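You operate a simulated robot arm through the tools that you are given. There is no shell and no other tool. Be economical: measure what you need, move in short steps, check, and stop when the job is done.

You are at the controls of a simulated two-armed robot. One attempt, no reset.

## Task
Wipe up the spill on the top of the breakfast bar with the hand towel and put it back.
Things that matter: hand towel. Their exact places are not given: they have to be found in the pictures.

The check looks at the end state, three seconds after you hand in, the way a careful person would. Anything else that was tipped, shoved, dropped, spilled or broken makes it a failure. Flat cloth is picked up by pressing the open fingertips on it (5 to 10 N) and closing them slowly along it; thin cloth reads only 2 to 8 mm in the jaws.

## Robot
Two 7-joint arms with two-finger grippers on one trunk, on a base that drives. Base frame: it is fixed to the floor where the robot stands at the start and does not move with it; the origin is under the middle of the robot, x ahead of it, y to its left, z up. Lengths are in mm, angles in degrees, forces in N, time in s.
The left shoulder is at the start at [60, 123, 945], the right one opposite. With the tool pointing down near the work surface each hand reaches from about 360 to 800 mm from the robot's upright axis, wherever it stands, measured 20 degrees to its own side. Payload 1.47 kg a hand.
Tool frame (each hand has its own): the origin (TCP) lies between the finger pads and is the grasp point; the fingertips stand 16 mm ahead of it; z points along the fingers, y is the line along which they close. The gripper opens to 87 mm. The gripper's body begins 55 mm behind the TCP.
Orientation is that of the tool frame in the base frame, as [roll, pitch, yaw] about the fixed x, y, z axes, in that order (R = Rz(yaw) Ry(pitch) Rx(roll)). With the fingers straight down and closing along the base's y, the tool's x points along the base's -x, its y along +y and its z along -z.

## Interface
- The arms move only by the tool move_arm. It takes "left_targets", "right_targets" or both (then of equal length, played together; a hand with none holds still); each is one flat list of numbers, 7 for each row, row after row: the shift along the tool's x, y, z in units of 20 mm (1.0 is 20 mm), then the turn, a rotation vector about the tool's x, y, z in units of 4 degrees (1.0 is 4 degrees), then the gripper command, from -1 (fully open) to 1 (shut), values between in proportion. In form: [x, y, z, rx, ry, rz, hand, x, y, z, rx, ry, rz, hand, ...]. A call has 1 to 8 rows; each row shifts and turns the commanded pose from where the row before left it, along the tool's axes as they then stand. A call with a number of a shift or a turn outside -1 to 1 is refused whole. A row lasts 0.2 s, in which the tool goes at most 50 mm and 8.6 degrees; a call with a longer step from one row to the next is refused whole, and so is a gripper value outside its range. A pose out of reach is approached as far as the arm can. The call stops where the force on the tool passes 40 N (or 10 N more than at its start, if that is more) or the arm is blocked; 0.2 s more then pass. Each finger travels about 153 mm/s and halts on what it meets, pressing with about 25 N; the grip force reading is that of the motor and also rises with nothing between the fingers. The clock runs only during rows and for 0.2 s after the last one: add rows that do not move to give the fingers time. The reply holds the time, the measured pose of the TCP, the force on the tool along the base axes, the opening and the grip force, in the units named above and with some noise, with the torque about the TCP (base axes, N m) and any sound that the robot's microphone picked up.
- Cameras (640 x 400 px; columns grow to the right, rows downward): "scene" is now at [93.6, 0.4, 1508.6]; the picture's right is [0.03, -1.00, 0.00], its down [-0.68, -0.02, -0.73] and it looks along [0.73, 0.02, -0.68] (base axes); focal length 289 px, centre (320, 200). "left" rides on the left gripper at [73, -12, -90] in its tool frame; the picture's right is [0.16, 0.99, 0.00], its down [-0.72, 0.12, -0.68] and it looks along [-0.67, 0.11, 0.73] (tool axes); focal length 247 px, centre (320, 200). "right" rides on the right gripper at [73, 12, -90] in its tool frame; the picture's right is [-0.16, 0.99, 0.00], its down [-0.72, -0.12, -0.68] and it looks along [-0.67, -0.11, 0.73] (tool axes); focal length 247 px, centre (320, 200).
- capture(camera): a new picture of that camera. No time passes.
- raise_lower(by): slides the trunk up (or, below 0, down) by that many mm; the arms and the scene camera ride with it, the base frame stays. It gives what a move gives, with no picture.
- steer(legs): drives the robot by 1 to 6 legs, each [ahead, left, turn to the left] in mm, mm and degrees, along the robot's own axes; the way and the turn of a leg run together, so that a leg with both is an arc; at most 1500 mm and 180 degrees a leg. The arms and the cameras ride along, it lands a little off, and it stops where it bumps. It gives what a move gives.
- turn_head(pan, tilt): turns the head with the scene camera to pan (to the left, within 120 degrees either way) and tilt (down, from -29 to 69), counted from straight ahead of the robot. It gives what a move gives.
- point_at(camera, pixels): for up to 12 pixels [column, row] of the newest picture of that camera ("zoom" is the newest enlarged one), the place [x, y, z] in the base frame of the surface seen there, good to about 2 mm. No time passes.
- inspect(camera, box): a new picture of the part [left, top, right, bottom] of that camera's present view, enlarged. No time passes.
- hand_in(): hands the job in; it is judged then, once.

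Keep the steps short. Do not move on a guess: measure, check each grasp and each placing, and mend mistakes. In all there are 80 turns and 62 pictures (those below and enlarged ones count). Leave the grippers open and the arms clear of the work at the hand-in unless told otherwise, and finish with a single line.

The tools are called after "Request:" by a JSON object that holds its "fn" and its "kwargs". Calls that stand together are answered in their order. move_arm: Moves the arms, as the interface text tells. Its arguments: {"type":"object","properties":{"left_targets":{"type":"array"},"right_targets":{"type":"array"}},"required":[]} The other tools are called the same way: raise_lower (by) slides the trunk up or down; steer (legs) drives the base; turn_head (pan, tilt) turns the head that bears the scene camera; capture (camera) takes a picture; point_at (camera, pixels) gives the place of the surface under pixels of a picture; inspect (camera, box) takes an enlarged picture of a part of a camera's view; hand_in () hands the job in.

At the start:

```text
time_s: 0.0
left_eef_pos: [621.8, 165.3, 1101.4]
left_tool_rot: [179.9, 0.0, 180.0]
left_contact_force: [-0.6, 0.4, -0.5]
left_ft_torque: [0.02, 0.02, 0.01]
left_width: 87.0
left_gripper_force: 0.0
right_eef_pos: [418.3, -202.0, 1187.5]
right_tool_rot: [180.0, 0.0, 180.0]
right_contact_force: [0.9, 0.2, 0.0]
right_ft_torque: [-0.04, 0.03, 0.01]
right_width: 87.0
right_gripper_force: 0.1
trunk travel left (down, up): [-100.0, 130.0]
robot x, y, heading: [2.1, -2.2, -0.0]
head pan, tilt: [1.9, 42.7]
```

scene: 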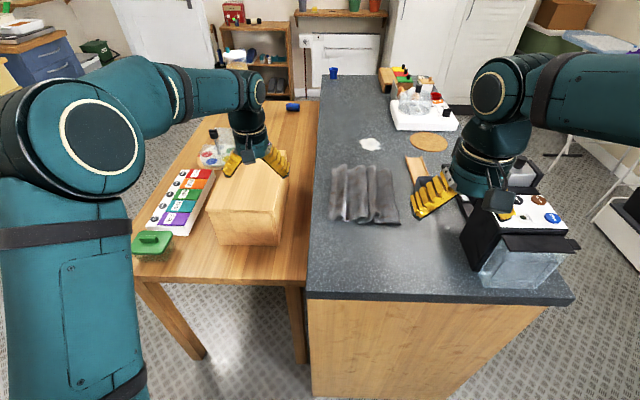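
right: 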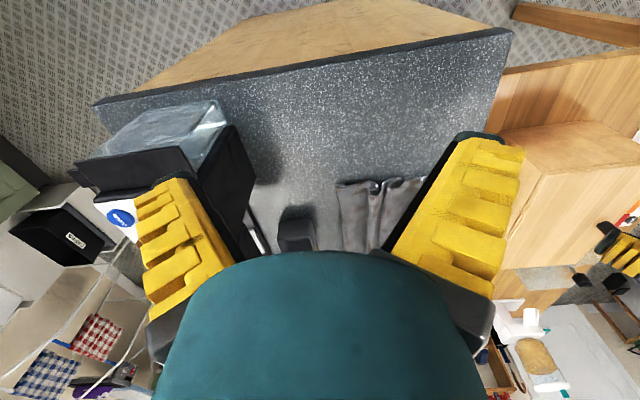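
left: 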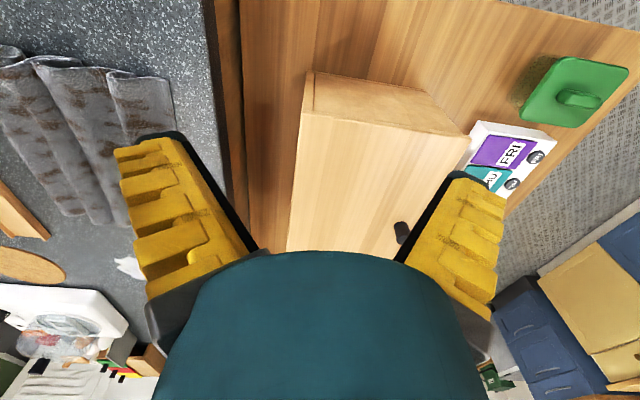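

The grey towel lies at about (365,195) on the bar, and a white spill is at (370,144). I'll enlarge that area and measure it.

Request:
{"fn": "inspect", "kwargs": {"camera": "scene", "box": [300, 110, 480, 240]}}

Request:
{"fn": "point_at", "kwargs": {"camera": "scene", "pixels": [[370, 144], [358, 141], [382, 147], [334, 168], [331, 218], [398, 220], [388, 168], [365, 195], [320, 260], [417, 168], [428, 142], [325, 110]]}}

```text
3.08 times, centred on (390, 175) of scene
```

zoom: 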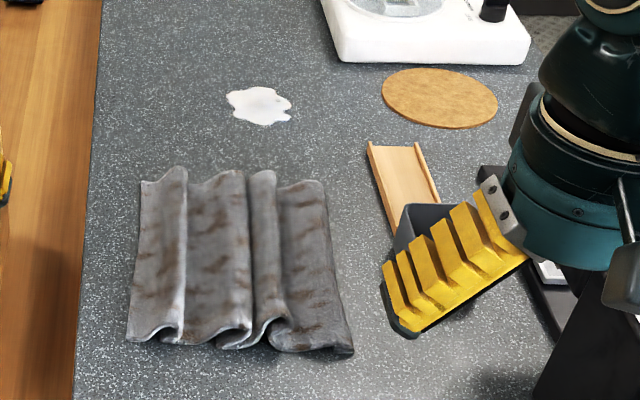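

```text
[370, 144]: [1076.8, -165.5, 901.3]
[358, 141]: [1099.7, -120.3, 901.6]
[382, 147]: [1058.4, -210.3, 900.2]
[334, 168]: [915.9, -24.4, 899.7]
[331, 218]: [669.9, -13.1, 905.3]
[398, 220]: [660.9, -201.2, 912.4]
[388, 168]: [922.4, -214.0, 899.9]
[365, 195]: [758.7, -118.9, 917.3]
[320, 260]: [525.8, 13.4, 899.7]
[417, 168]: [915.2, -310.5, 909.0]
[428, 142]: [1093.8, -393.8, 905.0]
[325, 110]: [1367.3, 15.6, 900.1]
```

The bar top is at z≈900. The towel spans x 660–900 and y −15 to −215, and the spill is centred near (1077,−165), beyond my reach from here. Next I measure the bar's front edge and the floor in front of it to see how far I can drive.

Request:
{"fn": "turn_head", "kwargs": {"pan": -10, "tilt": 65}}

Request:
{"fn": "capture", "kwargs": {"camera": "scene"}}

```text
time_s: 0.9
left_eef_pos: [621.9, 164.0, 1099.9]
left_tool_rot: [-179.9, 0.0, 180.0]
left_contact_force: [0.6, 0.0, 0.0]
left_ft_torque: [-0.04, 0.02, 0.05]
left_width: 87.0
left_gripper_force: 0.0
right_eef_pos: [419.4, -204.3, 1187.4]
right_tool_rot: [-179.9, 0.0, 180.0]
right_contact_force: [0.6, -0.1, 0.2]
right_ft_torque: [0.0, -0.01, 0.01]
right_width: 87.2
right_gripper_force: 0.1
trunk travel left (down, up): [-100.0, 130.0]
robot x, y, heading: [-2.1, 0.4, 0.1]
head pan, tilt: [-10.0, 65.0]
```

```text
57 pictures are left
```

scene: 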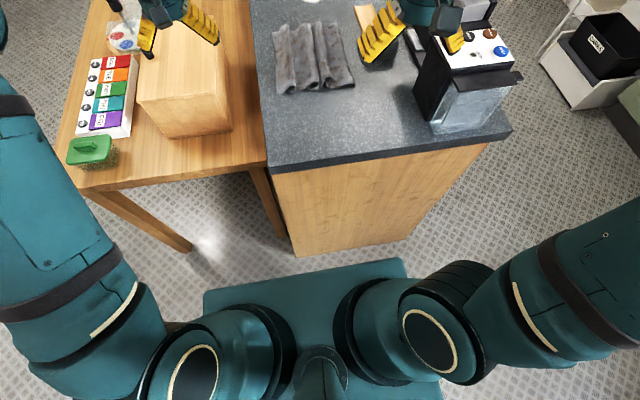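

Request:
{"fn": "point_at", "kwargs": {"camera": "scene", "pixels": [[270, 170], [512, 133], [296, 254], [400, 240], [300, 280], [400, 262], [206, 295], [187, 247], [95, 187], [262, 164], [345, 135], [280, 95]]}}

```text
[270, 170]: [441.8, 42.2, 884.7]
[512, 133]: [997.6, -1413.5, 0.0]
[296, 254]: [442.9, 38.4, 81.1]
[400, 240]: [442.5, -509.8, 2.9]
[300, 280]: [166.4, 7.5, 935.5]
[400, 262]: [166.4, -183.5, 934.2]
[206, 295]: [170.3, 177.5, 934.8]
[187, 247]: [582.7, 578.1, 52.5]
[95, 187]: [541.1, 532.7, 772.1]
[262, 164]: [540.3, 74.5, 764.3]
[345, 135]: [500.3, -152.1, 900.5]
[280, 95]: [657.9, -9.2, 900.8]
```

The bar's front face is at x≈442, and the floor shows free up to the trunk. I'll drive closer, but first I check the heights of whatever lies under the left arm and ahead of it.

Request:
{"fn": "turn_head", "kwargs": {"pan": 0, "tilt": 42}}

Request:
{"fn": "capture", "kwargs": {"camera": "scene"}}

Request:
{"fn": "point_at", "kwargs": {"camera": "scene", "pixels": [[250, 200], [262, 165], [212, 138], [293, 107], [245, 130], [520, 205], [510, 240], [520, 170], [430, 92], [445, 75], [395, 80], [415, 165]]}}

```text
time_s: 1.7
left_eef_pos: [621.9, 164.7, 1100.7]
left_tool_rot: [180.0, -0.1, 180.0]
left_contact_force: [0.1, -1.0, 0.6]
left_ft_torque: [0.0, 0.01, -0.01]
left_width: 86.8
left_gripper_force: 0.1
right_eef_pos: [419.4, -203.0, 1188.4]
right_tool_rot: [-180.0, 0.0, -180.0]
right_contact_force: [0.9, 0.0, -1.0]
right_ft_torque: [-0.02, -0.01, 0.01]
right_width: 86.9
right_gripper_force: 0.1
trunk travel left (down, up): [-100.0, 130.0]
robot x, y, heading: [-0.5, 0.1, -0.1]
head pan, tilt: [0.0, 42.0]
```

```text
56 pictures are left
```

scene: 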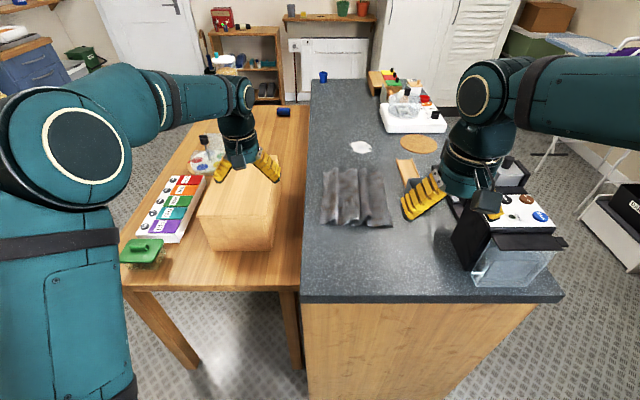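

```text
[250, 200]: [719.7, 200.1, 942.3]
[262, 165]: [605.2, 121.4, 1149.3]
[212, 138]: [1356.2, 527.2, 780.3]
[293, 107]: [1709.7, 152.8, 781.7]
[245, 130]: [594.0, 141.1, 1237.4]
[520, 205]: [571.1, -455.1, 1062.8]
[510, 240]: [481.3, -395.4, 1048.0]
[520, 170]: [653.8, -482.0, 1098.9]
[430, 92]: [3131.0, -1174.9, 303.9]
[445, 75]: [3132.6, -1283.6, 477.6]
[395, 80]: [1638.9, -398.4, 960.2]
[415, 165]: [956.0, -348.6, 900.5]
```

The coffee machine on the right stands up to about z 1060–1100. I'll check where the right elbow and forearm are before driving.

Request:
{"fn": "point_at", "kwargs": {"camera": "scene", "pixels": [[480, 95], [560, 90], [635, 90], [485, 150], [88, 160], [200, 95], [20, 300], [505, 160], [455, 235], [500, 265]]}}

Request:
{"fn": "turn_head", "kwargs": {"pan": -60, "tilt": 42}}

Request:
{"fn": "capture", "kwargs": {"camera": "scene"}}

```text
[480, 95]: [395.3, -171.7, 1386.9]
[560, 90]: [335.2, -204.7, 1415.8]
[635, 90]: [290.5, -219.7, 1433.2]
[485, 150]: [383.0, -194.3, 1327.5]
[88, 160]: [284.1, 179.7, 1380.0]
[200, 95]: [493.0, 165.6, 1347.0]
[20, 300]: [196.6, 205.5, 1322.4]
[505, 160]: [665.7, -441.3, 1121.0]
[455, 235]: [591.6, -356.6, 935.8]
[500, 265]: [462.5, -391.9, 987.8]
```

```text
time_s: 3.0
left_eef_pos: [622.7, 164.1, 1099.8]
left_tool_rot: [180.0, 0.0, -180.0]
left_contact_force: [0.2, 0.4, 0.7]
left_ft_torque: [0.0, -0.04, 0.02]
left_width: 86.7
left_gripper_force: 0.0
right_eef_pos: [418.5, -202.0, 1187.0]
right_tool_rot: [179.9, 0.1, -179.9]
right_contact_force: [-0.5, -1.1, 0.1]
right_ft_torque: [0.01, 0.0, -0.03]
right_width: 86.6
right_gripper_force: 0.0
trunk travel left (down, up): [-100.0, 130.0]
robot x, y, heading: [-0.2, 0.4, -0.0]
head pan, tilt: [-60.0, 42.0]
```

```text
55 pictures are left
```

scene: 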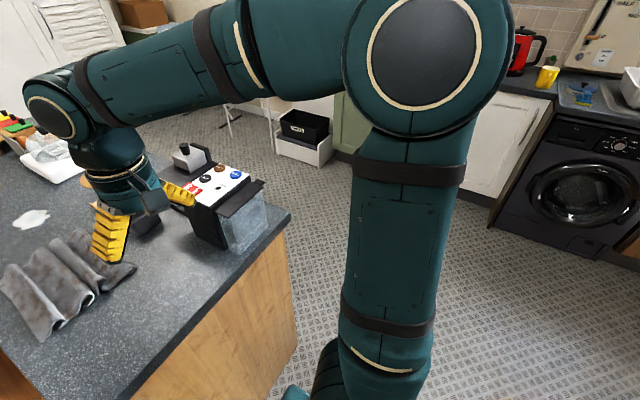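

The arm's elbow is up, in a vertical plane, so it clears the coffee machine. I'll drive ahead 150 mm, then check the gap.

Request:
{"fn": "steer", "kwargs": {"legs": [[150, 0, 0]]}}

Request:
{"fn": "turn_head", "kwargs": {"pan": 0, "tilt": 69}}

Request:
{"fn": "capture", "kwargs": {"camera": "scene"}}

```text
time_s: 4.4
left_eef_pos: [773.1, 164.6, 1099.7]
left_tool_rot: [179.9, -0.2, -179.8]
left_contact_force: [0.6, -0.2, -0.6]
left_ft_torque: [-0.01, 0.01, -0.02]
left_width: 87.0
left_gripper_force: 0.0
right_eef_pos: [569.8, -202.6, 1187.6]
right_tool_rot: [-180.0, -0.1, -179.9]
right_contact_force: [1.0, -0.8, -1.3]
right_ft_torque: [0.0, 0.05, 0.03]
right_width: 87.2
right_gripper_force: 0.0
trunk travel left (down, up): [-100.0, 130.0]
robot x, y, heading: [150.4, -1.2, 0.2]
head pan, tilt: [-60.0, 42.0]
```

```text
time_s: 5.7
left_eef_pos: [771.5, 166.0, 1100.5]
left_tool_rot: [179.9, 0.0, -179.8]
left_contact_force: [0.1, 0.4, 0.7]
left_ft_torque: [0.0, -0.04, 0.01]
left_width: 87.3
left_gripper_force: 0.0
right_eef_pos: [568.0, -201.5, 1188.0]
right_tool_rot: [-179.9, -0.1, -179.8]
right_contact_force: [-0.6, -0.1, -0.2]
right_ft_torque: [0.02, 0.0, -0.01]
right_width: 87.0
right_gripper_force: 0.1
trunk travel left (down, up): [-100.0, 130.0]
robot x, y, heading: [146.8, -1.3, 0.1]
head pan, tilt: [0.0, 68.8]
```

```text
54 pictures are left
```

scene: 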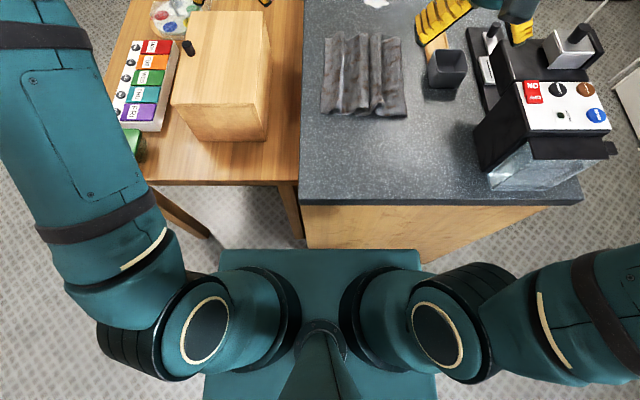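

There's no bump so far. The trunk plate front is at x≈316 and the bar edge at 440. I need about 100 mm more reach, so I'll go ahead 40 mm and turn 15° left to bring the right shoulder forward.

Request:
{"fn": "steer", "kwargs": {"legs": [[40, 0, 0], [0, 0, 15]]}}

```text
time_s: 6.6
left_eef_pos: [785.0, 163.9, 1100.9]
left_tool_rot: [-180.0, 0.2, 179.9]
left_contact_force: [0.0, 0.4, 0.1]
left_ft_torque: [0.03, -0.02, 0.02]
left_width: 87.0
left_gripper_force: 0.2
right_eef_pos: [580.6, -202.9, 1187.0]
right_tool_rot: [180.0, -0.1, 179.9]
right_contact_force: [0.2, -0.1, -0.3]
right_ft_torque: [-0.02, 0.01, 0.0]
right_width: 87.1
right_gripper_force: 0.0
trunk travel left (down, up): [-100.0, 130.0]
robot x, y, heading: [163.0, -0.7, 0.1]
head pan, tilt: [0.0, 68.8]
stopped in leg 1: the robot was blocked; the commanded pose is now the measured one
```

The base bumped at x=163, so the spill can't be reached from the front. My plan:
- Grasp the towel from here with the right hand, where the fingers close across its ridges.
- Carry it raised around to the bar's right side and wipe there.
- Come back and lay it down.

I'll back off 13 mm and study the towel and the floor on the right.

Request:
{"fn": "steer", "kwargs": {"legs": [[-13, 0, 0]]}}

Request:
{"fn": "turn_head", "kwargs": {"pan": -5, "tilt": 55}}

Request:
{"fn": "inspect", "kwargs": {"camera": "scene", "box": [270, 80, 430, 180]}}

Request:
{"fn": "capture", "kwargs": {"camera": "scene"}}

```text
time_s: 7.3
left_eef_pos: [771.0, 164.5, 1100.8]
left_tool_rot: [-180.0, 0.1, 179.9]
left_contact_force: [0.0, 0.2, 0.4]
left_ft_torque: [-0.03, -0.02, 0.0]
left_width: 86.8
left_gripper_force: 0.1
right_eef_pos: [567.4, -201.5, 1188.2]
right_tool_rot: [-180.0, 0.0, 180.0]
right_contact_force: [0.6, 0.4, -0.1]
right_ft_torque: [0.01, 0.0, 0.0]
right_width: 87.2
right_gripper_force: 0.0
trunk travel left (down, up): [-100.0, 130.0]
robot x, y, heading: [147.5, 5.4, -0.0]
head pan, tilt: [0.0, 68.8]
```

```text
time_s: 8.1
left_eef_pos: [772.4, 164.6, 1099.9]
left_tool_rot: [180.0, 0.0, 179.9]
left_contact_force: [0.8, 0.0, 0.4]
left_ft_torque: [0.01, -0.03, 0.0]
left_width: 86.9
left_gripper_force: 0.1
right_eef_pos: [567.6, -201.9, 1188.4]
right_tool_rot: [180.0, 0.1, -180.0]
right_contact_force: [-0.5, 0.2, 0.2]
right_ft_torque: [-0.01, -0.01, 0.06]
right_width: 87.0
right_gripper_force: 0.0
trunk travel left (down, up): [-100.0, 130.0]
robot x, y, heading: [151.4, 3.0, 0.1]
head pan, tilt: [-5.0, 55.0]
```

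```text
4.00 times, centred on (350, 130) of scene
```

zoom: 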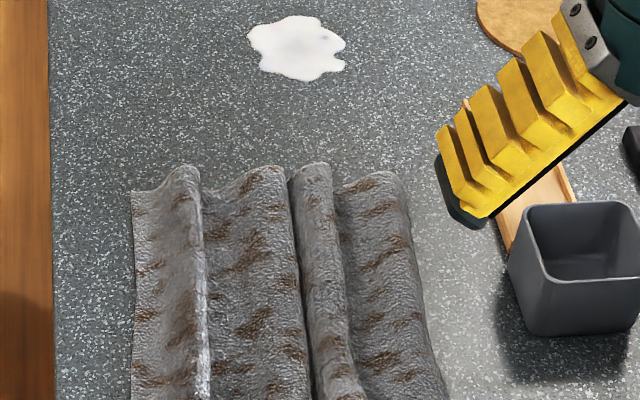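

```text
52 pictures are left
```

scene: 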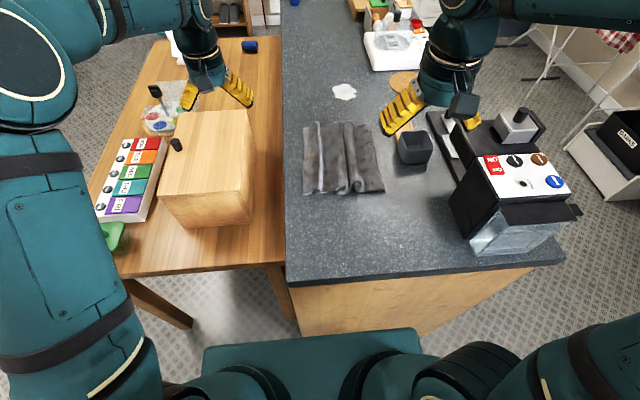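

I'll measure the towel cross-section along row 157, its corners, the grey cup and the spill.

Request:
{"fn": "point_at", "kwargs": {"camera": "scene", "pixels": [[308, 157], [315, 157], [320, 157], [326, 157], [332, 157], [338, 157], [344, 157], [349, 157], [354, 157], [360, 157], [368, 157], [376, 157]]}}

Request:
{"fn": "point_at", "kwargs": {"camera": "scene", "pixels": [[305, 193], [385, 190], [303, 128], [372, 124], [412, 136], [398, 148], [332, 92], [357, 94], [345, 84], [346, 100], [400, 85], [396, 124]]}}

Request:
{"fn": "point_at", "kwargs": {"camera": "scene", "pixels": [[565, 262], [580, 145], [600, 200], [540, 75], [500, 100], [428, 118], [460, 180], [520, 165], [435, 62], [370, 60], [570, 100], [290, 286]]}}

```text
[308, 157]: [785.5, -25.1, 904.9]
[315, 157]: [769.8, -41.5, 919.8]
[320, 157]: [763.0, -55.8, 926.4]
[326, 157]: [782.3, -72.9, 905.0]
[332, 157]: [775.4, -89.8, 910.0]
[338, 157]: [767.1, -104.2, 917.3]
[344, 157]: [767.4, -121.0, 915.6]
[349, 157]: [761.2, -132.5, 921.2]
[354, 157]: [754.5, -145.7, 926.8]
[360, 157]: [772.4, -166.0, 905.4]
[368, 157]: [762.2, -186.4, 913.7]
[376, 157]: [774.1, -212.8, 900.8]
```

```text
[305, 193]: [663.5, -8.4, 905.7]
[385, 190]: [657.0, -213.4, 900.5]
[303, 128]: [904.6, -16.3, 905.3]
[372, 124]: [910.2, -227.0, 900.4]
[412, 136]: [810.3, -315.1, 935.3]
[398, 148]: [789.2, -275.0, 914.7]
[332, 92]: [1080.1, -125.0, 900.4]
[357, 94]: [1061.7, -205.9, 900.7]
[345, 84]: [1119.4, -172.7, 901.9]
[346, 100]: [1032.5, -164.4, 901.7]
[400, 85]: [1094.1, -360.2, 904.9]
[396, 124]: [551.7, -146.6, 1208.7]
```

```text
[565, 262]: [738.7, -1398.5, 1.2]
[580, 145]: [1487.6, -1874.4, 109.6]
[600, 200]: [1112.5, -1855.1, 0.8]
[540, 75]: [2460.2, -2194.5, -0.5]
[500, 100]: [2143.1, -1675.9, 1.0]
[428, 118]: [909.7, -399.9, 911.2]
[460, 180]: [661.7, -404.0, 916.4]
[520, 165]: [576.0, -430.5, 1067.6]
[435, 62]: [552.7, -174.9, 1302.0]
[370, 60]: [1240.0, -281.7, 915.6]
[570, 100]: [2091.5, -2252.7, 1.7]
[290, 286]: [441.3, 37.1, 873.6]
```

The towel lies at x 660–905, y −10 to −227, with ridges along x at y≈−54 and y≈−146, about 27 mm high. I'll go for the ridge at y −146, around x 780, near the middle. The first move goes forward, left and down, staying well above the towel.

Request:
{"fn": "move_arm", "kwargs": {"right_targets": [-1, 0.38, 1, 0, 0, 0, -1, -1, 0.38, 1, 0, 0, 0, -1, -1, 0.38, 1, 0, 0, 0, -1, -1, 0.38, 1, 0, 0, 0, -1, -1, 0.38, 1, 0, 0, 0, -1, -1, 0.38, 1, 0, 0, 0, -1, -1, 0.38, 1, 0, 0, 0, -1, -1, 0.38, 1, 0, 0, 0, -1]}}

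Request:
{"fn": "move_arm", "kwargs": {"right_targets": [-0.9, 0, 0.7, 0, 0, 0, -1, -0.9, 0, 0.7, 0, 0, 0, -1, -0.8, 0, 0.7, 0, 0, 0, -1, 0, 0, 0.7, 0, 0, 0, -1]}}

Request:
{"fn": "capture", "kwargs": {"camera": "right"}}

```text
time_s: 9.9
left_eef_pos: [772.1, 164.3, 1101.0]
left_tool_rot: [179.9, 0.0, 179.8]
left_contact_force: [-0.1, 0.7, 0.0]
left_ft_torque: [0.01, 0.02, 0.0]
left_width: 87.1
left_gripper_force: 0.0
right_eef_pos: [729.8, -139.2, 1025.8]
right_tool_rot: [179.9, -0.1, 180.0]
right_contact_force: [0.3, 0.2, 0.1]
right_ft_torque: [-0.02, -0.01, 0.01]
right_width: 87.0
right_gripper_force: 0.0
trunk travel left (down, up): [-100.0, 130.0]
robot x, y, heading: [149.6, 1.2, 0.1]
head pan, tilt: [-5.0, 55.0]
```

```text
time_s: 10.9
left_eef_pos: [771.7, 164.4, 1100.2]
left_tool_rot: [-180.0, 0.2, 179.9]
left_contact_force: [-0.2, 0.2, 0.1]
left_ft_torque: [0.04, -0.02, 0.02]
left_width: 86.8
left_gripper_force: 0.0
right_eef_pos: [780.3, -140.3, 972.7]
right_tool_rot: [-180.0, 0.0, -180.0]
right_contact_force: [0.1, 0.4, -0.2]
right_ft_torque: [-0.03, 0.02, -0.02]
right_width: 86.6
right_gripper_force: 0.0
trunk travel left (down, up): [-100.0, 130.0]
robot x, y, heading: [147.2, -3.7, 0.2]
head pan, tilt: [-5.0, 55.0]
```

```text
51 pictures are left
```

right: 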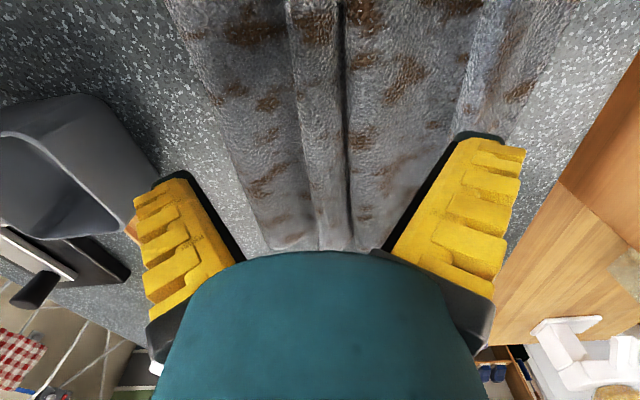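

The ridge sits centred between the fingers. I'll lower to just above the cloth, then press gently in small steps.

Request:
{"fn": "move_arm", "kwargs": {"right_targets": [0, 0, 0.8, 0, 0, 0, -1, 0, 0, 0.8, 0, 0, 0, -1, 0, 0, 0.4, 0, 0, 0, -1, 0, 0, 0.2, 0, 0, 0, -1, 0, 0, 0.2, 0, 0, 0, -1, 0, 0, 0.2, 0, 0, 0, -1]}}

```text
time_s: 12.3
left_eef_pos: [771.2, 164.7, 1101.8]
left_tool_rot: [-179.9, 0.1, 179.8]
left_contact_force: [0.3, 1.0, -0.7]
left_ft_torque: [0.0, -0.01, 0.0]
left_width: 86.9
left_gripper_force: 0.0
right_eef_pos: [779.2, -141.2, 919.9]
right_tool_rot: [-180.0, -0.1, 180.0]
right_contact_force: [0.3, -0.3, -0.3]
right_ft_torque: [0.01, -0.01, 0.02]
right_width: 87.1
right_gripper_force: 0.0
trunk travel left (down, up): [-100.0, 130.0]
robot x, y, heading: [150.2, -0.1, -0.0]
head pan, tilt: [-5.0, 55.0]
```

The tips are at 904 and read no force yet. I'll continue in 1–2 mm steps.

Request:
{"fn": "move_arm", "kwargs": {"right_targets": [0, 0, 0.1, 0, 0, 0, -1, 0, 0, 0.07, 0, 0, 0, -1]}}

```text
time_s: 12.9
left_eef_pos: [771.7, 164.3, 1100.6]
left_tool_rot: [-180.0, 0.1, 179.9]
left_contact_force: [-1.0, 1.5, -0.1]
left_ft_torque: [0.01, 0.01, -0.02]
left_width: 87.1
left_gripper_force: 0.0
right_eef_pos: [780.1, -141.4, 916.1]
right_tool_rot: [179.9, 0.0, -180.0]
right_contact_force: [0.5, -0.3, 0.4]
right_ft_torque: [-0.01, 0.02, -0.03]
right_width: 87.2
right_gripper_force: 0.1
trunk travel left (down, up): [-100.0, 130.0]
robot x, y, heading: [151.2, 2.3, -0.2]
head pan, tilt: [-5.0, 55.0]
```

Request:
{"fn": "move_arm", "kwargs": {"right_targets": [0, 0, 0.1, 0, 0, 0, -1, 0, 0, 0, 0, 0, 0, -1]}}

```text
time_s: 13.5
left_eef_pos: [771.8, 165.2, 1102.1]
left_tool_rot: [180.0, 0.1, 179.8]
left_contact_force: [-0.4, -0.1, -0.5]
left_ft_torque: [0.02, 0.01, 0.01]
left_width: 87.0
left_gripper_force: 0.1
right_eef_pos: [779.6, -141.3, 914.7]
right_tool_rot: [-180.0, 0.1, -180.0]
right_contact_force: [0.3, -0.8, 0.1]
right_ft_torque: [0.0, -0.01, 0.03]
right_width: 87.2
right_gripper_force: 0.0
trunk travel left (down, up): [-100.0, 130.0]
robot x, y, heading: [146.4, 2.6, 0.0]
head pan, tilt: [-5.0, 55.0]
```

Still no force, so another 2 mm and then 1 mm.

Request:
{"fn": "move_arm", "kwargs": {"right_targets": [0, 0, 0.08, 0, 0, 0, -1, 0, 0, 0.06, 0, 0, 0, -1, 0, 0, 0, 0, 0, 0, -1]}}

```text
time_s: 14.3
left_eef_pos: [771.4, 165.0, 1100.1]
left_tool_rot: [-180.0, 0.1, 180.0]
left_contact_force: [-0.1, -0.1, -0.7]
left_ft_torque: [0.01, -0.02, 0.0]
left_width: 86.9
left_gripper_force: 0.0
right_eef_pos: [779.7, -140.2, 912.5]
right_tool_rot: [-179.9, 0.1, 180.0]
right_contact_force: [0.1, -0.5, -0.2]
right_ft_torque: [0.02, 0.0, -0.02]
right_width: 87.2
right_gripper_force: 0.0
trunk travel left (down, up): [-100.0, 130.0]
robot x, y, heading: [152.0, 3.9, 0.0]
head pan, tilt: [-5.0, 55.0]
```

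Request:
{"fn": "move_arm", "kwargs": {"right_targets": [0, 0, 0.1, 0, 0, 0, -1, 0, 0, 0.1, 0, 0, 0, -1, 0, 0, 0, 0, 0, 0, -1]}}

Request:
{"fn": "capture", "kwargs": {"camera": "right"}}

```text
time_s: 15.1
left_eef_pos: [772.5, 164.4, 1100.4]
left_tool_rot: [180.0, 0.1, 180.0]
left_contact_force: [0.6, -0.6, 0.1]
left_ft_torque: [0.02, 0.01, 0.03]
left_width: 87.1
left_gripper_force: 0.0
right_eef_pos: [781.1, -140.4, 908.7]
right_tool_rot: [179.9, 0.1, -180.0]
right_contact_force: [-1.4, -0.6, 6.6]
right_ft_torque: [-0.13, 0.02, 0.01]
right_width: 87.7
right_gripper_force: 0.1
trunk travel left (down, up): [-100.0, 130.0]
robot x, y, heading: [150.6, 0.5, 0.1]
head pan, tilt: [-5.0, 55.0]
```

```text
50 pictures are left
```

right: 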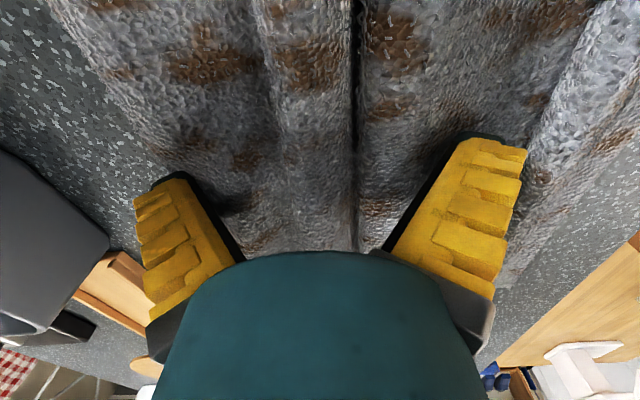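

I read 6.6 N of press, which is in range. Now I close slowly along the cloth.

Request:
{"fn": "move_arm", "kwargs": {"right_targets": [0, 0, 0, 0, 0, 0, -0.75, 0, 0, 0, 0, 0, 0, -0.5, 0, 0, 0, 0, 0, 0, -0.25, 0, 0, 0, 0, 0, 0, 0, 0, 0, 0, 0, 0, 0, 0.25, 0, 0, 0, 0, 0, 0, 0.5, 0, 0, 0, 0, 0, 0, 0.75, 0, 0, 0, 0, 0, 0, 1]}}

Request:
{"fn": "move_arm", "kwargs": {"right_targets": [0, 0, 0, 0, 0, 0, 1, 0, 0, 0, 0, 0, 0, 1]}}

Request:
{"fn": "capture", "kwargs": {"camera": "right"}}

```text
time_s: 15.9
left_eef_pos: [769.6, 165.0, 1102.0]
left_tool_rot: [180.0, 0.3, 179.9]
left_contact_force: [-0.1, 0.6, -0.4]
left_ft_torque: [-0.01, -0.05, 0.0]
left_width: 87.2
left_gripper_force: 0.0
right_eef_pos: [784.5, -141.2, 917.6]
right_tool_rot: [179.9, 1.3, 179.9]
right_contact_force: [3.4, -2.4, 34.1]
right_ft_torque: [-0.18, -0.08, -0.01]
right_width: 10.8
right_gripper_force: 24.4
trunk travel left (down, up): [-100.0, 130.0]
robot x, y, heading: [148.5, 1.8, 0.1]
head pan, tilt: [-5.0, 55.0]
stopped in row 3 (right hand): the force on the tool passed its limit at 43 N (the readings are from after the stop); the commanded pose is now the measured one
```

```text
time_s: 16.5
left_eef_pos: [769.8, 165.6, 1102.1]
left_tool_rot: [-180.0, 0.2, 179.9]
left_contact_force: [-0.2, -0.1, 0.1]
left_ft_torque: [-0.02, -0.03, 0.0]
left_width: 87.1
left_gripper_force: 0.1
right_eef_pos: [783.2, -139.4, 916.1]
right_tool_rot: [179.9, 1.0, 179.9]
right_contact_force: [6.3, -1.4, 41.9]
right_ft_torque: [-0.15, -0.02, -0.04]
right_width: 16.0
right_gripper_force: 24.7
trunk travel left (down, up): [-100.0, 130.0]
robot x, y, heading: [149.4, -0.8, 0.1]
head pan, tilt: [-5.0, 55.0]
```

```text
49 pictures are left
```

right: 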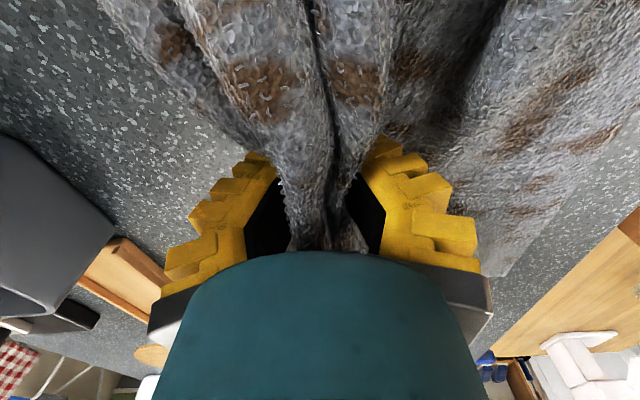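

The towel is bunched firmly in the jaws: 16 mm opening, 24.7 N grip. I'll lift straight up.

Request:
{"fn": "move_arm", "kwargs": {"right_targets": [0, 0, -0.5, 0, 0, 0, 1, 0, 0, -1, 0, 0, 0, 1, 0, 0, -1, 0, 0, 0, 1, 0, 0, -1, 0, 0, 0, 1, 0, 0, -1, 0, 0, 0, 1, 0, 0, -1, 0, 0, 0, 1, 0, 0, -1, 0, 0, 0, 1, 0, 0, -1, 0, 0, 0, 1]}}

Request:
{"fn": "capture", "kwargs": {"camera": "scene"}}

```text
time_s: 18.3
left_eef_pos: [771.1, 166.0, 1100.3]
left_tool_rot: [-180.0, 0.2, 179.9]
left_contact_force: [-0.5, 0.1, -0.5]
left_ft_torque: [-0.01, 0.01, -0.01]
left_width: 87.0
left_gripper_force: 0.1
right_eef_pos: [780.7, -140.2, 1062.9]
right_tool_rot: [179.9, 0.6, -179.9]
right_contact_force: [-1.4, 0.3, -0.4]
right_ft_torque: [0.04, 0.01, -0.02]
right_width: 8.7
right_gripper_force: 25.5
trunk travel left (down, up): [-100.0, 130.0]
robot x, y, heading: [150.4, -1.2, -0.0]
head pan, tilt: [-5.0, 55.0]
```

```text
48 pictures are left
```

scene: 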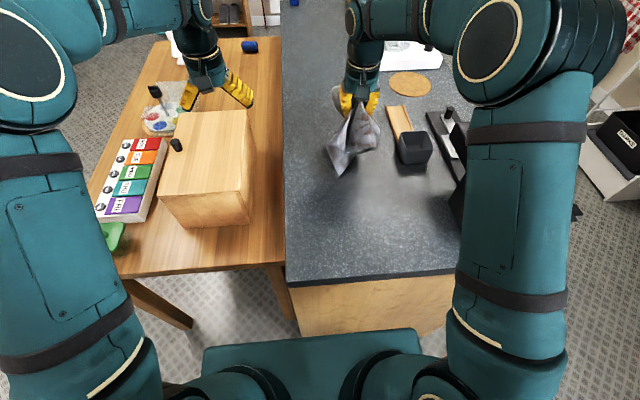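

The towel is held clear (8.7 mm, 25.5 N). To carry it over the coffee machine (top ≈1110), I raise the trunk fully and pull the hand back and up.

Request:
{"fn": "raise_lower", "kwargs": {"by": 130}}

Request:
{"fn": "move_arm", "kwargs": {"right_targets": [0.6, 0, -1, 0, 0, 0, 1, 0.6, 0, -1, 0, 0, 0, 1, 0.6, 0, -1, 0, 0, 0, 1, 0.6, 0, -1, 0, 0, 0, 1, 0.6, 0, -1, 0, 0, 0, 1, 0.6, 0, -1, 0, 0, 0, 1]}}

Request:
{"fn": "turn_head", "kwargs": {"pan": -75, "tilt": 35}}

Request:
{"fn": "capture", "kwargs": {"camera": "scene"}}

```text
time_s: 19.8
left_eef_pos: [772.7, 164.3, 1231.0]
left_tool_rot: [-180.0, 0.0, 179.9]
left_contact_force: [-0.2, -0.5, -0.7]
left_ft_torque: [0.02, 0.01, -0.02]
left_width: 87.2
left_gripper_force: 0.1
right_eef_pos: [780.3, -140.7, 1191.5]
right_tool_rot: [179.9, 0.4, 179.9]
right_contact_force: [0.0, 0.1, -0.2]
right_ft_torque: [0.01, 0.01, -0.02]
right_width: 9.1
right_gripper_force: 25.2
trunk travel left (down, up): [-230.0, 0.0]
robot x, y, heading: [146.1, -1.6, 0.1]
head pan, tilt: [-5.0, 55.0]
```

```text
time_s: 21.2
left_eef_pos: [770.1, 164.7, 1230.6]
left_tool_rot: [180.0, 0.2, 179.9]
left_contact_force: [-0.6, -0.3, 0.6]
left_ft_torque: [0.01, 0.0, 0.01]
left_width: 87.0
left_gripper_force: 0.0
right_eef_pos: [706.0, -141.9, 1312.7]
right_tool_rot: [180.0, 0.4, 179.9]
right_contact_force: [-1.3, 0.1, -0.9]
right_ft_torque: [0.02, 0.0, 0.0]
right_width: 8.5
right_gripper_force: 24.9
trunk travel left (down, up): [-230.0, 0.0]
robot x, y, heading: [148.4, -0.1, 0.1]
head pan, tilt: [-5.0, 55.0]
```

```text
time_s: 22.6
left_eef_pos: [771.9, 164.5, 1231.2]
left_tool_rot: [179.9, 0.1, 180.0]
left_contact_force: [0.1, -0.9, -0.2]
left_ft_torque: [0.0, 0.0, -0.01]
left_width: 87.3
left_gripper_force: 0.0
right_eef_pos: [707.1, -141.9, 1311.2]
right_tool_rot: [180.0, 0.5, -180.0]
right_contact_force: [0.2, 0.0, -0.9]
right_ft_torque: [-0.01, 0.0, -0.05]
right_width: 8.8
right_gripper_force: 24.7
trunk travel left (down, up): [-230.0, 0.0]
robot x, y, heading: [150.8, -2.1, 0.1]
head pan, tilt: [-75.0, 35.0]
```

```text
47 pictures are left
```

scene: 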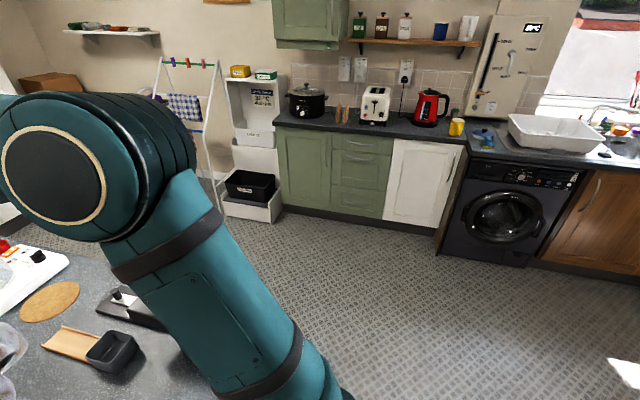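

The floor on the right looks open. I'll measure the counter fronts and the rack before driving.

Request:
{"fn": "point_at", "kwargs": {"camera": "scene", "pixels": [[350, 218], [437, 250], [260, 220], [228, 212], [212, 180], [60, 250], [530, 270]]}}

```text
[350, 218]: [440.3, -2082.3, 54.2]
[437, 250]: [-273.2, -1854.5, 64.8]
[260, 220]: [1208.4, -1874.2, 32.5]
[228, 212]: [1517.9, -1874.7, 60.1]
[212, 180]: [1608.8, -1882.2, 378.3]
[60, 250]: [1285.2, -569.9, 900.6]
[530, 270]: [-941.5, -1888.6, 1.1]
```

The corridor runs from y≈−600 to −1870. I'll drive back 160, right 1150 and ahead 940, then turn left 90°.

Request:
{"fn": "steer", "kwargs": {"legs": [[-160, 0, 0], [0, -1150, 0], [940, 0, 0], [0, 0, 90]]}}

Request:
{"fn": "turn_head", "kwargs": {"pan": 0, "tilt": 55}}

Request:
{"fn": "capture", "kwargs": {"camera": "scene"}}

```text
time_s: 42.5
left_eef_pos: [798.7, -521.0, 1231.1]
left_tool_rot: [180.0, 0.1, -90.6]
left_contact_force: [0.1, -0.6, 0.3]
left_ft_torque: [0.02, 0.02, 0.0]
left_width: 86.9
left_gripper_force: 0.0
right_eef_pos: [1104.3, -588.1, 1311.8]
right_tool_rot: [180.0, 0.5, -90.5]
right_contact_force: [-1.1, 0.0, -0.3]
right_ft_torque: [-0.01, 0.0, -0.2]
right_width: 7.7
right_gripper_force: 24.9
trunk travel left (down, up): [-230.0, 0.0]
robot x, y, heading: [959.5, -1145.0, 89.5]
head pan, tilt: [-75.0, 35.0]
```

```text
time_s: 44.0
left_eef_pos: [799.5, -521.2, 1230.6]
left_tool_rot: [-180.0, 0.1, -90.6]
left_contact_force: [0.1, -0.8, 0.1]
left_ft_torque: [0.01, -0.01, 0.0]
left_width: 87.1
left_gripper_force: 0.1
right_eef_pos: [1104.6, -589.3, 1310.6]
right_tool_rot: [179.9, 0.6, -90.5]
right_contact_force: [0.5, 0.4, -1.6]
right_ft_torque: [0.0, 0.01, -0.23]
right_width: 7.5
right_gripper_force: 25.1
trunk travel left (down, up): [-230.0, 0.0]
robot x, y, heading: [960.9, -1145.4, 89.7]
head pan, tilt: [0.0, 55.0]
```

```text
46 pictures are left
```

scene: 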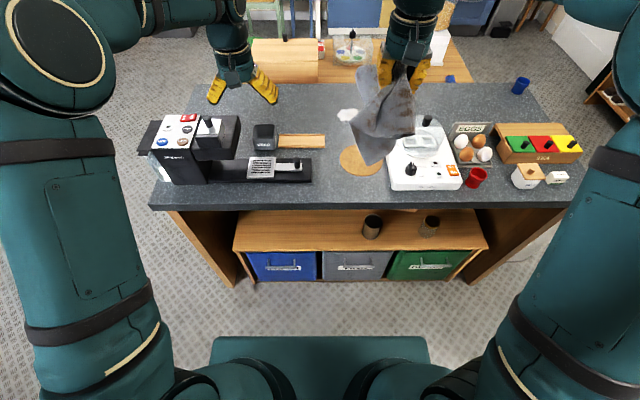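

I've arrived at (960,−1145) facing the bar, with the towel still held. There's a shelf with cups under the bar here. I'll measure the edges and the spill.

Request:
{"fn": "point_at", "kwargs": {"camera": "scene", "pixels": [[330, 207], [450, 206], [360, 250], [240, 250], [250, 280], [420, 278], [346, 114], [370, 160], [420, 185], [390, 160], [340, 114], [360, 280]]}}

Request:
{"fn": "point_at", "kwargs": {"camera": "scene", "pixels": [[425, 122], [412, 168], [305, 160], [375, 185], [388, 130], [378, 225], [318, 142], [280, 128], [210, 125], [225, 340], [290, 342], [374, 160]]}}

```text
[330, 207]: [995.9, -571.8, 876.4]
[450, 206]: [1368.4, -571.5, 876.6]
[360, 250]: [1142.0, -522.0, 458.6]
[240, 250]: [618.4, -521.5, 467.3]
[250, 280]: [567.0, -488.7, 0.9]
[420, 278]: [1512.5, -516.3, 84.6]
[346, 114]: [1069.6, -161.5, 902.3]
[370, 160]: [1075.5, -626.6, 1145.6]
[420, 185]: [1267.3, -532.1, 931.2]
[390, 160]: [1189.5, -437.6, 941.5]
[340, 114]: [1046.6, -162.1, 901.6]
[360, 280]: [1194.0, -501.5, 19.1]
```

```text
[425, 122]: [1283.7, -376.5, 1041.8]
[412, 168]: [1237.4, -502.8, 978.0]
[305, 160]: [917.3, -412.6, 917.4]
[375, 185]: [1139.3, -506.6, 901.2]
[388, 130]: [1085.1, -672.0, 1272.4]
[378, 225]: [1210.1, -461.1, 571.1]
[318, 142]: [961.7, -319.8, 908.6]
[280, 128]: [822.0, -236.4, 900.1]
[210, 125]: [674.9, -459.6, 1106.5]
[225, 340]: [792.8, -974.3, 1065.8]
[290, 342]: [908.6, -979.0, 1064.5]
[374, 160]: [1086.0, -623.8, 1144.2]
```

The bar edge is at y −572 and the base front reaches 277 mm ahead, so I'll go ahead 265 mm and left 28 mm. The hand stays at height (towel bottom ≈1140, above the bottles at 1042).

Request:
{"fn": "steer", "kwargs": {"legs": [[0, 28, 0], [265, 0, 0]]}}

Request:
{"fn": "capture", "kwargs": {"camera": "scene"}}

```text
time_s: 46.4
left_eef_pos: [776.1, -252.5, 1230.0]
left_tool_rot: [180.0, 0.0, -90.7]
left_contact_force: [0.1, 0.1, -0.5]
left_ft_torque: [0.02, 0.04, -0.02]
left_width: 87.1
left_gripper_force: 0.2
right_eef_pos: [1080.4, -320.1, 1312.2]
right_tool_rot: [179.9, 0.5, -90.7]
right_contact_force: [-1.0, -1.2, -0.6]
right_ft_torque: [-0.02, 0.01, -0.2]
right_width: 7.5
right_gripper_force: 25.4
trunk travel left (down, up): [-230.0, 0.0]
robot x, y, heading: [932.4, -875.3, 89.5]
head pan, tilt: [0.0, 55.0]
```

```text
45 pictures are left
```

scene: 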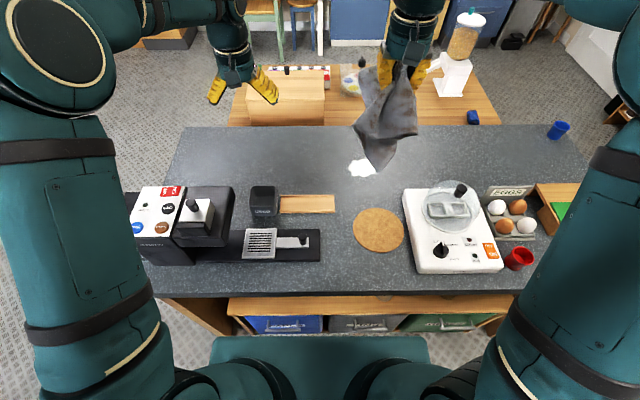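

Spill and towel are both in view. I move the hand forward 155 mm and down 160 mm, above the spill.

Request:
{"fn": "move_arm", "kwargs": {"right_targets": [-1, 0, 1, 0, 0, 0, 1, -1, 0, 1, 0, 0, 0, 1, -1, 0, 1, 0, 0, 0, 1, -1, 0, 1, 0, 0, 0, 1, -1, 0, 1, 0, 0, 0, 1, -1, 0, 1, 0, 0, 0, 1, -1, 0, 1, 0, 0, 0, 1, -0.8, 0, 1, 0, 0, 0, 1]}}

Request:
{"fn": "move_arm", "kwargs": {"right_targets": [0, 0, 1, 0, 0, 0, 1, 0, 0, 1, 0, 0, 0, 1, 0, 0, 1, 0, 0, 0, 1, 0, 0, 1, 0, 0, 0, 1, 0, 0, 1, 0, 0, 0, 1]}}

Request:
{"fn": "capture", "kwargs": {"camera": "scene"}}

Request:
{"fn": "capture", "kwargs": {"camera": "right"}}

```text
time_s: 48.2
left_eef_pos: [776.1, -252.0, 1231.0]
left_tool_rot: [179.9, 0.0, -90.6]
left_contact_force: [0.3, -0.3, -0.5]
left_ft_torque: [0.01, 0.02, -0.07]
left_width: 87.4
left_gripper_force: 0.1
right_eef_pos: [1083.8, -162.4, 1152.5]
right_tool_rot: [179.9, 0.5, -90.7]
right_contact_force: [-0.5, 0.5, -0.8]
right_ft_torque: [0.01, -0.02, -0.19]
right_width: 7.7
right_gripper_force: 24.9
trunk travel left (down, up): [-230.0, 0.0]
robot x, y, heading: [932.1, -875.5, 89.4]
head pan, tilt: [0.0, 55.0]
```

```text
time_s: 49.4
left_eef_pos: [776.8, -252.8, 1230.9]
left_tool_rot: [179.9, 0.0, -90.6]
left_contact_force: [-0.2, 0.3, 0.3]
left_ft_torque: [0.01, -0.03, 0.01]
left_width: 86.9
left_gripper_force: 0.1
right_eef_pos: [1083.2, -162.2, 1052.2]
right_tool_rot: [179.9, 0.5, -90.7]
right_contact_force: [-0.5, 0.0, -0.3]
right_ft_torque: [-0.01, 0.03, -0.18]
right_width: 7.7
right_gripper_force: 25.5
trunk travel left (down, up): [-230.0, 0.0]
robot x, y, heading: [934.2, -878.9, 89.6]
head pan, tilt: [0.0, 55.0]
```

```text
44 pictures are left
```

scene: 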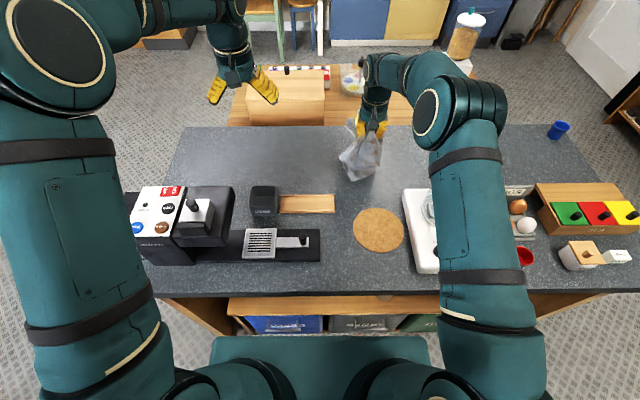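

```text
43 pictures are left
```

right: 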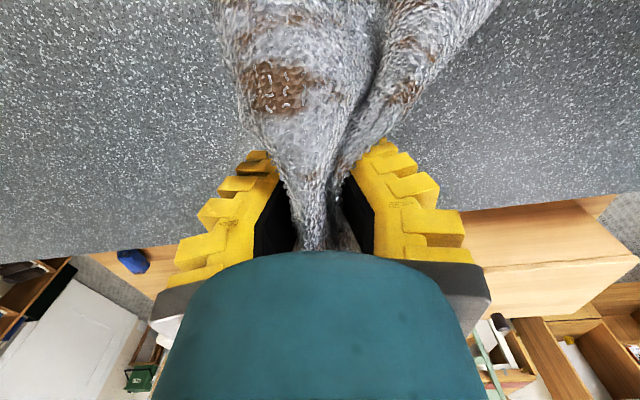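

The hand is above the spill. I lower until the towel presses on it.

Request:
{"fn": "move_arm", "kwargs": {"right_targets": [0, 0, 1, 0, 0, 0, 1, 0, 0, 1, 0, 0, 0, 1, 0, 0, 1, 0, 0, 0, 1, 0, 0, 1, 0, 0, 0, 1, 0, 0, 1, 0, 0, 0, 1, 0, 0, 0.5, 0, 0, 0, 1, 0, 0, 0.5, 0, 0, 0, 1]}}

Request:
{"fn": "capture", "kwargs": {"camera": "scene"}}

```text
time_s: 51.0
left_eef_pos: [775.6, -253.4, 1231.8]
left_tool_rot: [-180.0, 0.0, -90.7]
left_contact_force: [0.1, -0.9, -0.2]
left_ft_torque: [-0.01, 0.01, 0.01]
left_width: 87.2
left_gripper_force: 0.2
right_eef_pos: [1081.6, -160.8, 934.9]
right_tool_rot: [179.9, 0.6, -90.7]
right_contact_force: [-0.2, -1.3, 2.6]
right_ft_torque: [-0.03, 0.0, -0.19]
right_width: 8.3
right_gripper_force: 25.0
trunk travel left (down, up): [-230.0, 0.0]
robot x, y, heading: [931.0, -876.9, 89.4]
head pan, tilt: [0.0, 55.0]
```

```text
42 pictures are left
```

scene: 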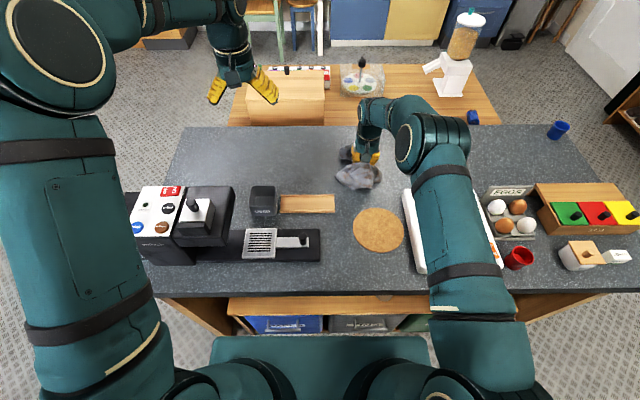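

The towel touches with 2.6 N. I press a little more.

Request:
{"fn": "move_arm", "kwargs": {"right_targets": [0, 0, 0.2, 0, 0, 0, 1, 0, 0, 0.2, 0, 0, 0, 1, 0, 0, 0, 0, 0, 0, 1]}}

```text
time_s: 51.8
left_eef_pos: [775.3, -253.1, 1231.9]
left_tool_rot: [-179.9, 0.1, -90.7]
left_contact_force: [0.4, -0.2, -0.6]
left_ft_torque: [0.0, 0.02, -0.01]
left_width: 87.2
left_gripper_force: 0.0
right_eef_pos: [1081.4, -161.5, 928.1]
right_tool_rot: [179.9, 0.7, -90.8]
right_contact_force: [0.3, -0.5, 13.6]
right_ft_torque: [-0.11, 0.01, -0.16]
right_width: 10.4
right_gripper_force: 25.3
trunk travel left (down, up): [-230.0, 0.0]
robot x, y, heading: [930.2, -875.8, 89.6]
head pan, tilt: [0.0, 55.0]
```

Press is 13.6 N. I wipe in x strokes of ±40 mm across the spill centre.

Request:
{"fn": "move_arm", "kwargs": {"right_targets": [0, -1, 0, 0, 0, 0, 1, 0, -1, 0, 0, 0, 0, 1, 0, 1, 0, 0, 0, 0, 1, 0, 1, 0, 0, 0, 0, 1, 0, 1, 0, 0, 0, 0, 1, 0, 1, 0, 0, 0, 0, 1, 0, 0.5, 0, 0, 0, 0, 1]}}

Request:
{"fn": "move_arm", "kwargs": {"right_targets": [-1, 0, 0, 0, 0, 0, 1, -0.8, 0, 0, 0, 0, 0, 1, 0, -1, 0, 0, 0, 0, 1, 0, -1, 0, 0, 0, 0, 1, 0, -1, 0, 0, 0, 0, 1, 0, -1, 0, 0, 0, 0, 1, 0, -0.5, 0, 0, 0, 0, 1]}}

Request:
{"fn": "move_arm", "kwargs": {"right_targets": [1, 0, 0, 0, 0, 0, 1, 1, 0, 0, 0, 0, 0, 1, 1, 0, 0, 0, 0, 0, 1, 0.8, 0, 0, 0, 0, 0, 1, 0, 1, 0, 0, 0, 0, 1, 0, 1, 0, 0, 0, 0, 1, 0, 1, 0, 0, 0, 0, 1, 0, 1, 0, 0, 0, 0, 1]}}

Request:
{"fn": "capture", "kwargs": {"camera": "scene"}}

```text
time_s: 53.4
left_eef_pos: [775.3, -255.4, 1231.4]
left_tool_rot: [-179.9, 0.1, -90.8]
left_contact_force: [0.6, -0.5, -0.4]
left_ft_torque: [-0.01, -0.01, 0.01]
left_width: 86.7
left_gripper_force: 0.1
right_eef_pos: [1033.3, -161.0, 926.5]
right_tool_rot: [180.0, 0.6, -90.7]
right_contact_force: [4.1, -0.7, 15.5]
right_ft_torque: [-0.1, -0.06, -0.12]
right_width: 11.3
right_gripper_force: 24.6
trunk travel left (down, up): [-230.0, 0.0]
robot x, y, heading: [932.4, -874.6, 89.3]
head pan, tilt: [0.0, 55.0]
```

```text
time_s: 55.0
left_eef_pos: [775.4, -254.3, 1231.9]
left_tool_rot: [-179.9, 0.1, -90.7]
left_contact_force: [-1.1, -0.2, -1.1]
left_ft_torque: [-0.01, 0.0, 0.0]
left_width: 86.8
left_gripper_force: 0.0
right_eef_pos: [1120.7, -129.0, 926.3]
right_tool_rot: [179.9, 0.7, -90.6]
right_contact_force: [-4.7, 0.4, 14.0]
right_ft_torque: [-0.06, 0.15, -0.17]
right_width: 11.1
right_gripper_force: 24.5
right hand out of reach, approached as far as the arm can: row 2
trunk travel left (down, up): [-230.0, 0.0]
robot x, y, heading: [935.2, -875.0, 89.7]
head pan, tilt: [0.0, 55.0]
```

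```text
time_s: 56.8
left_eef_pos: [776.0, -253.0, 1230.6]
left_tool_rot: [-180.0, 0.0, -90.6]
left_contact_force: [-0.3, -0.2, 0.0]
left_ft_torque: [0.04, 0.0, 0.01]
left_width: 87.0
left_gripper_force: 0.0
right_eef_pos: [1041.2, -202.9, 925.5]
right_tool_rot: [179.9, 0.5, -90.7]
right_contact_force: [4.0, -1.2, 12.0]
right_ft_torque: [-0.07, -0.04, -0.1]
right_width: 11.0
right_gripper_force: 24.7
trunk travel left (down, up): [-230.0, 0.0]
robot x, y, heading: [935.8, -877.7, 89.2]
head pan, tilt: [0.0, 55.0]
```

```text
41 pictures are left
```

scene: 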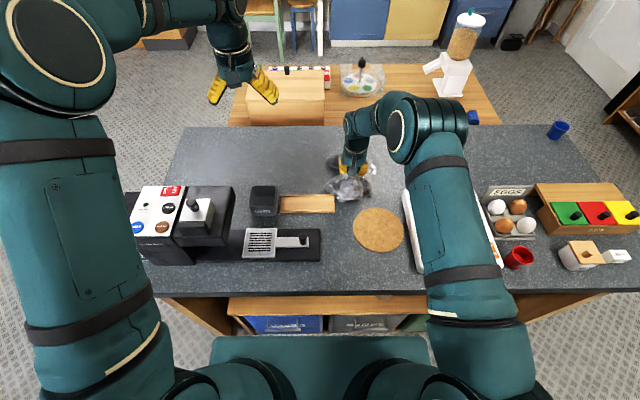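

The press held at 12–15 N. A white remnant shows at (372,168), so I'll zoom in.

Request:
{"fn": "inspect", "kwargs": {"camera": "scene", "box": [300, 140, 420, 215]}}

Request:
{"fn": "point_at", "kwargs": {"camera": "scene", "pixels": [[372, 168], [373, 163], [374, 172], [378, 172]]}}

```text
5.33 times, centred on (360, 178) of scene
```

zoom: 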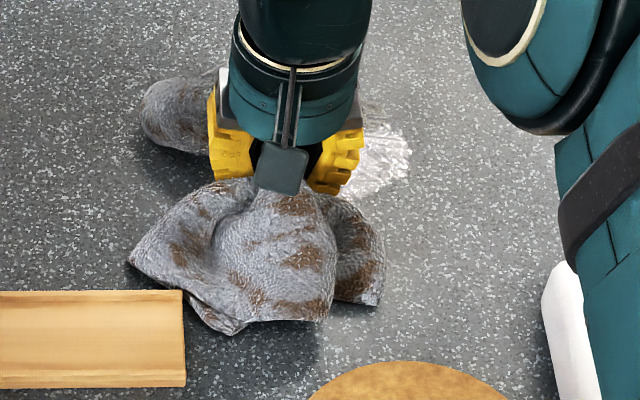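

```text
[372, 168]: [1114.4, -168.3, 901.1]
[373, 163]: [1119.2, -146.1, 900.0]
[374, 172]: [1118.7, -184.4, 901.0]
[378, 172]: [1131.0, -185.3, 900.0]
```

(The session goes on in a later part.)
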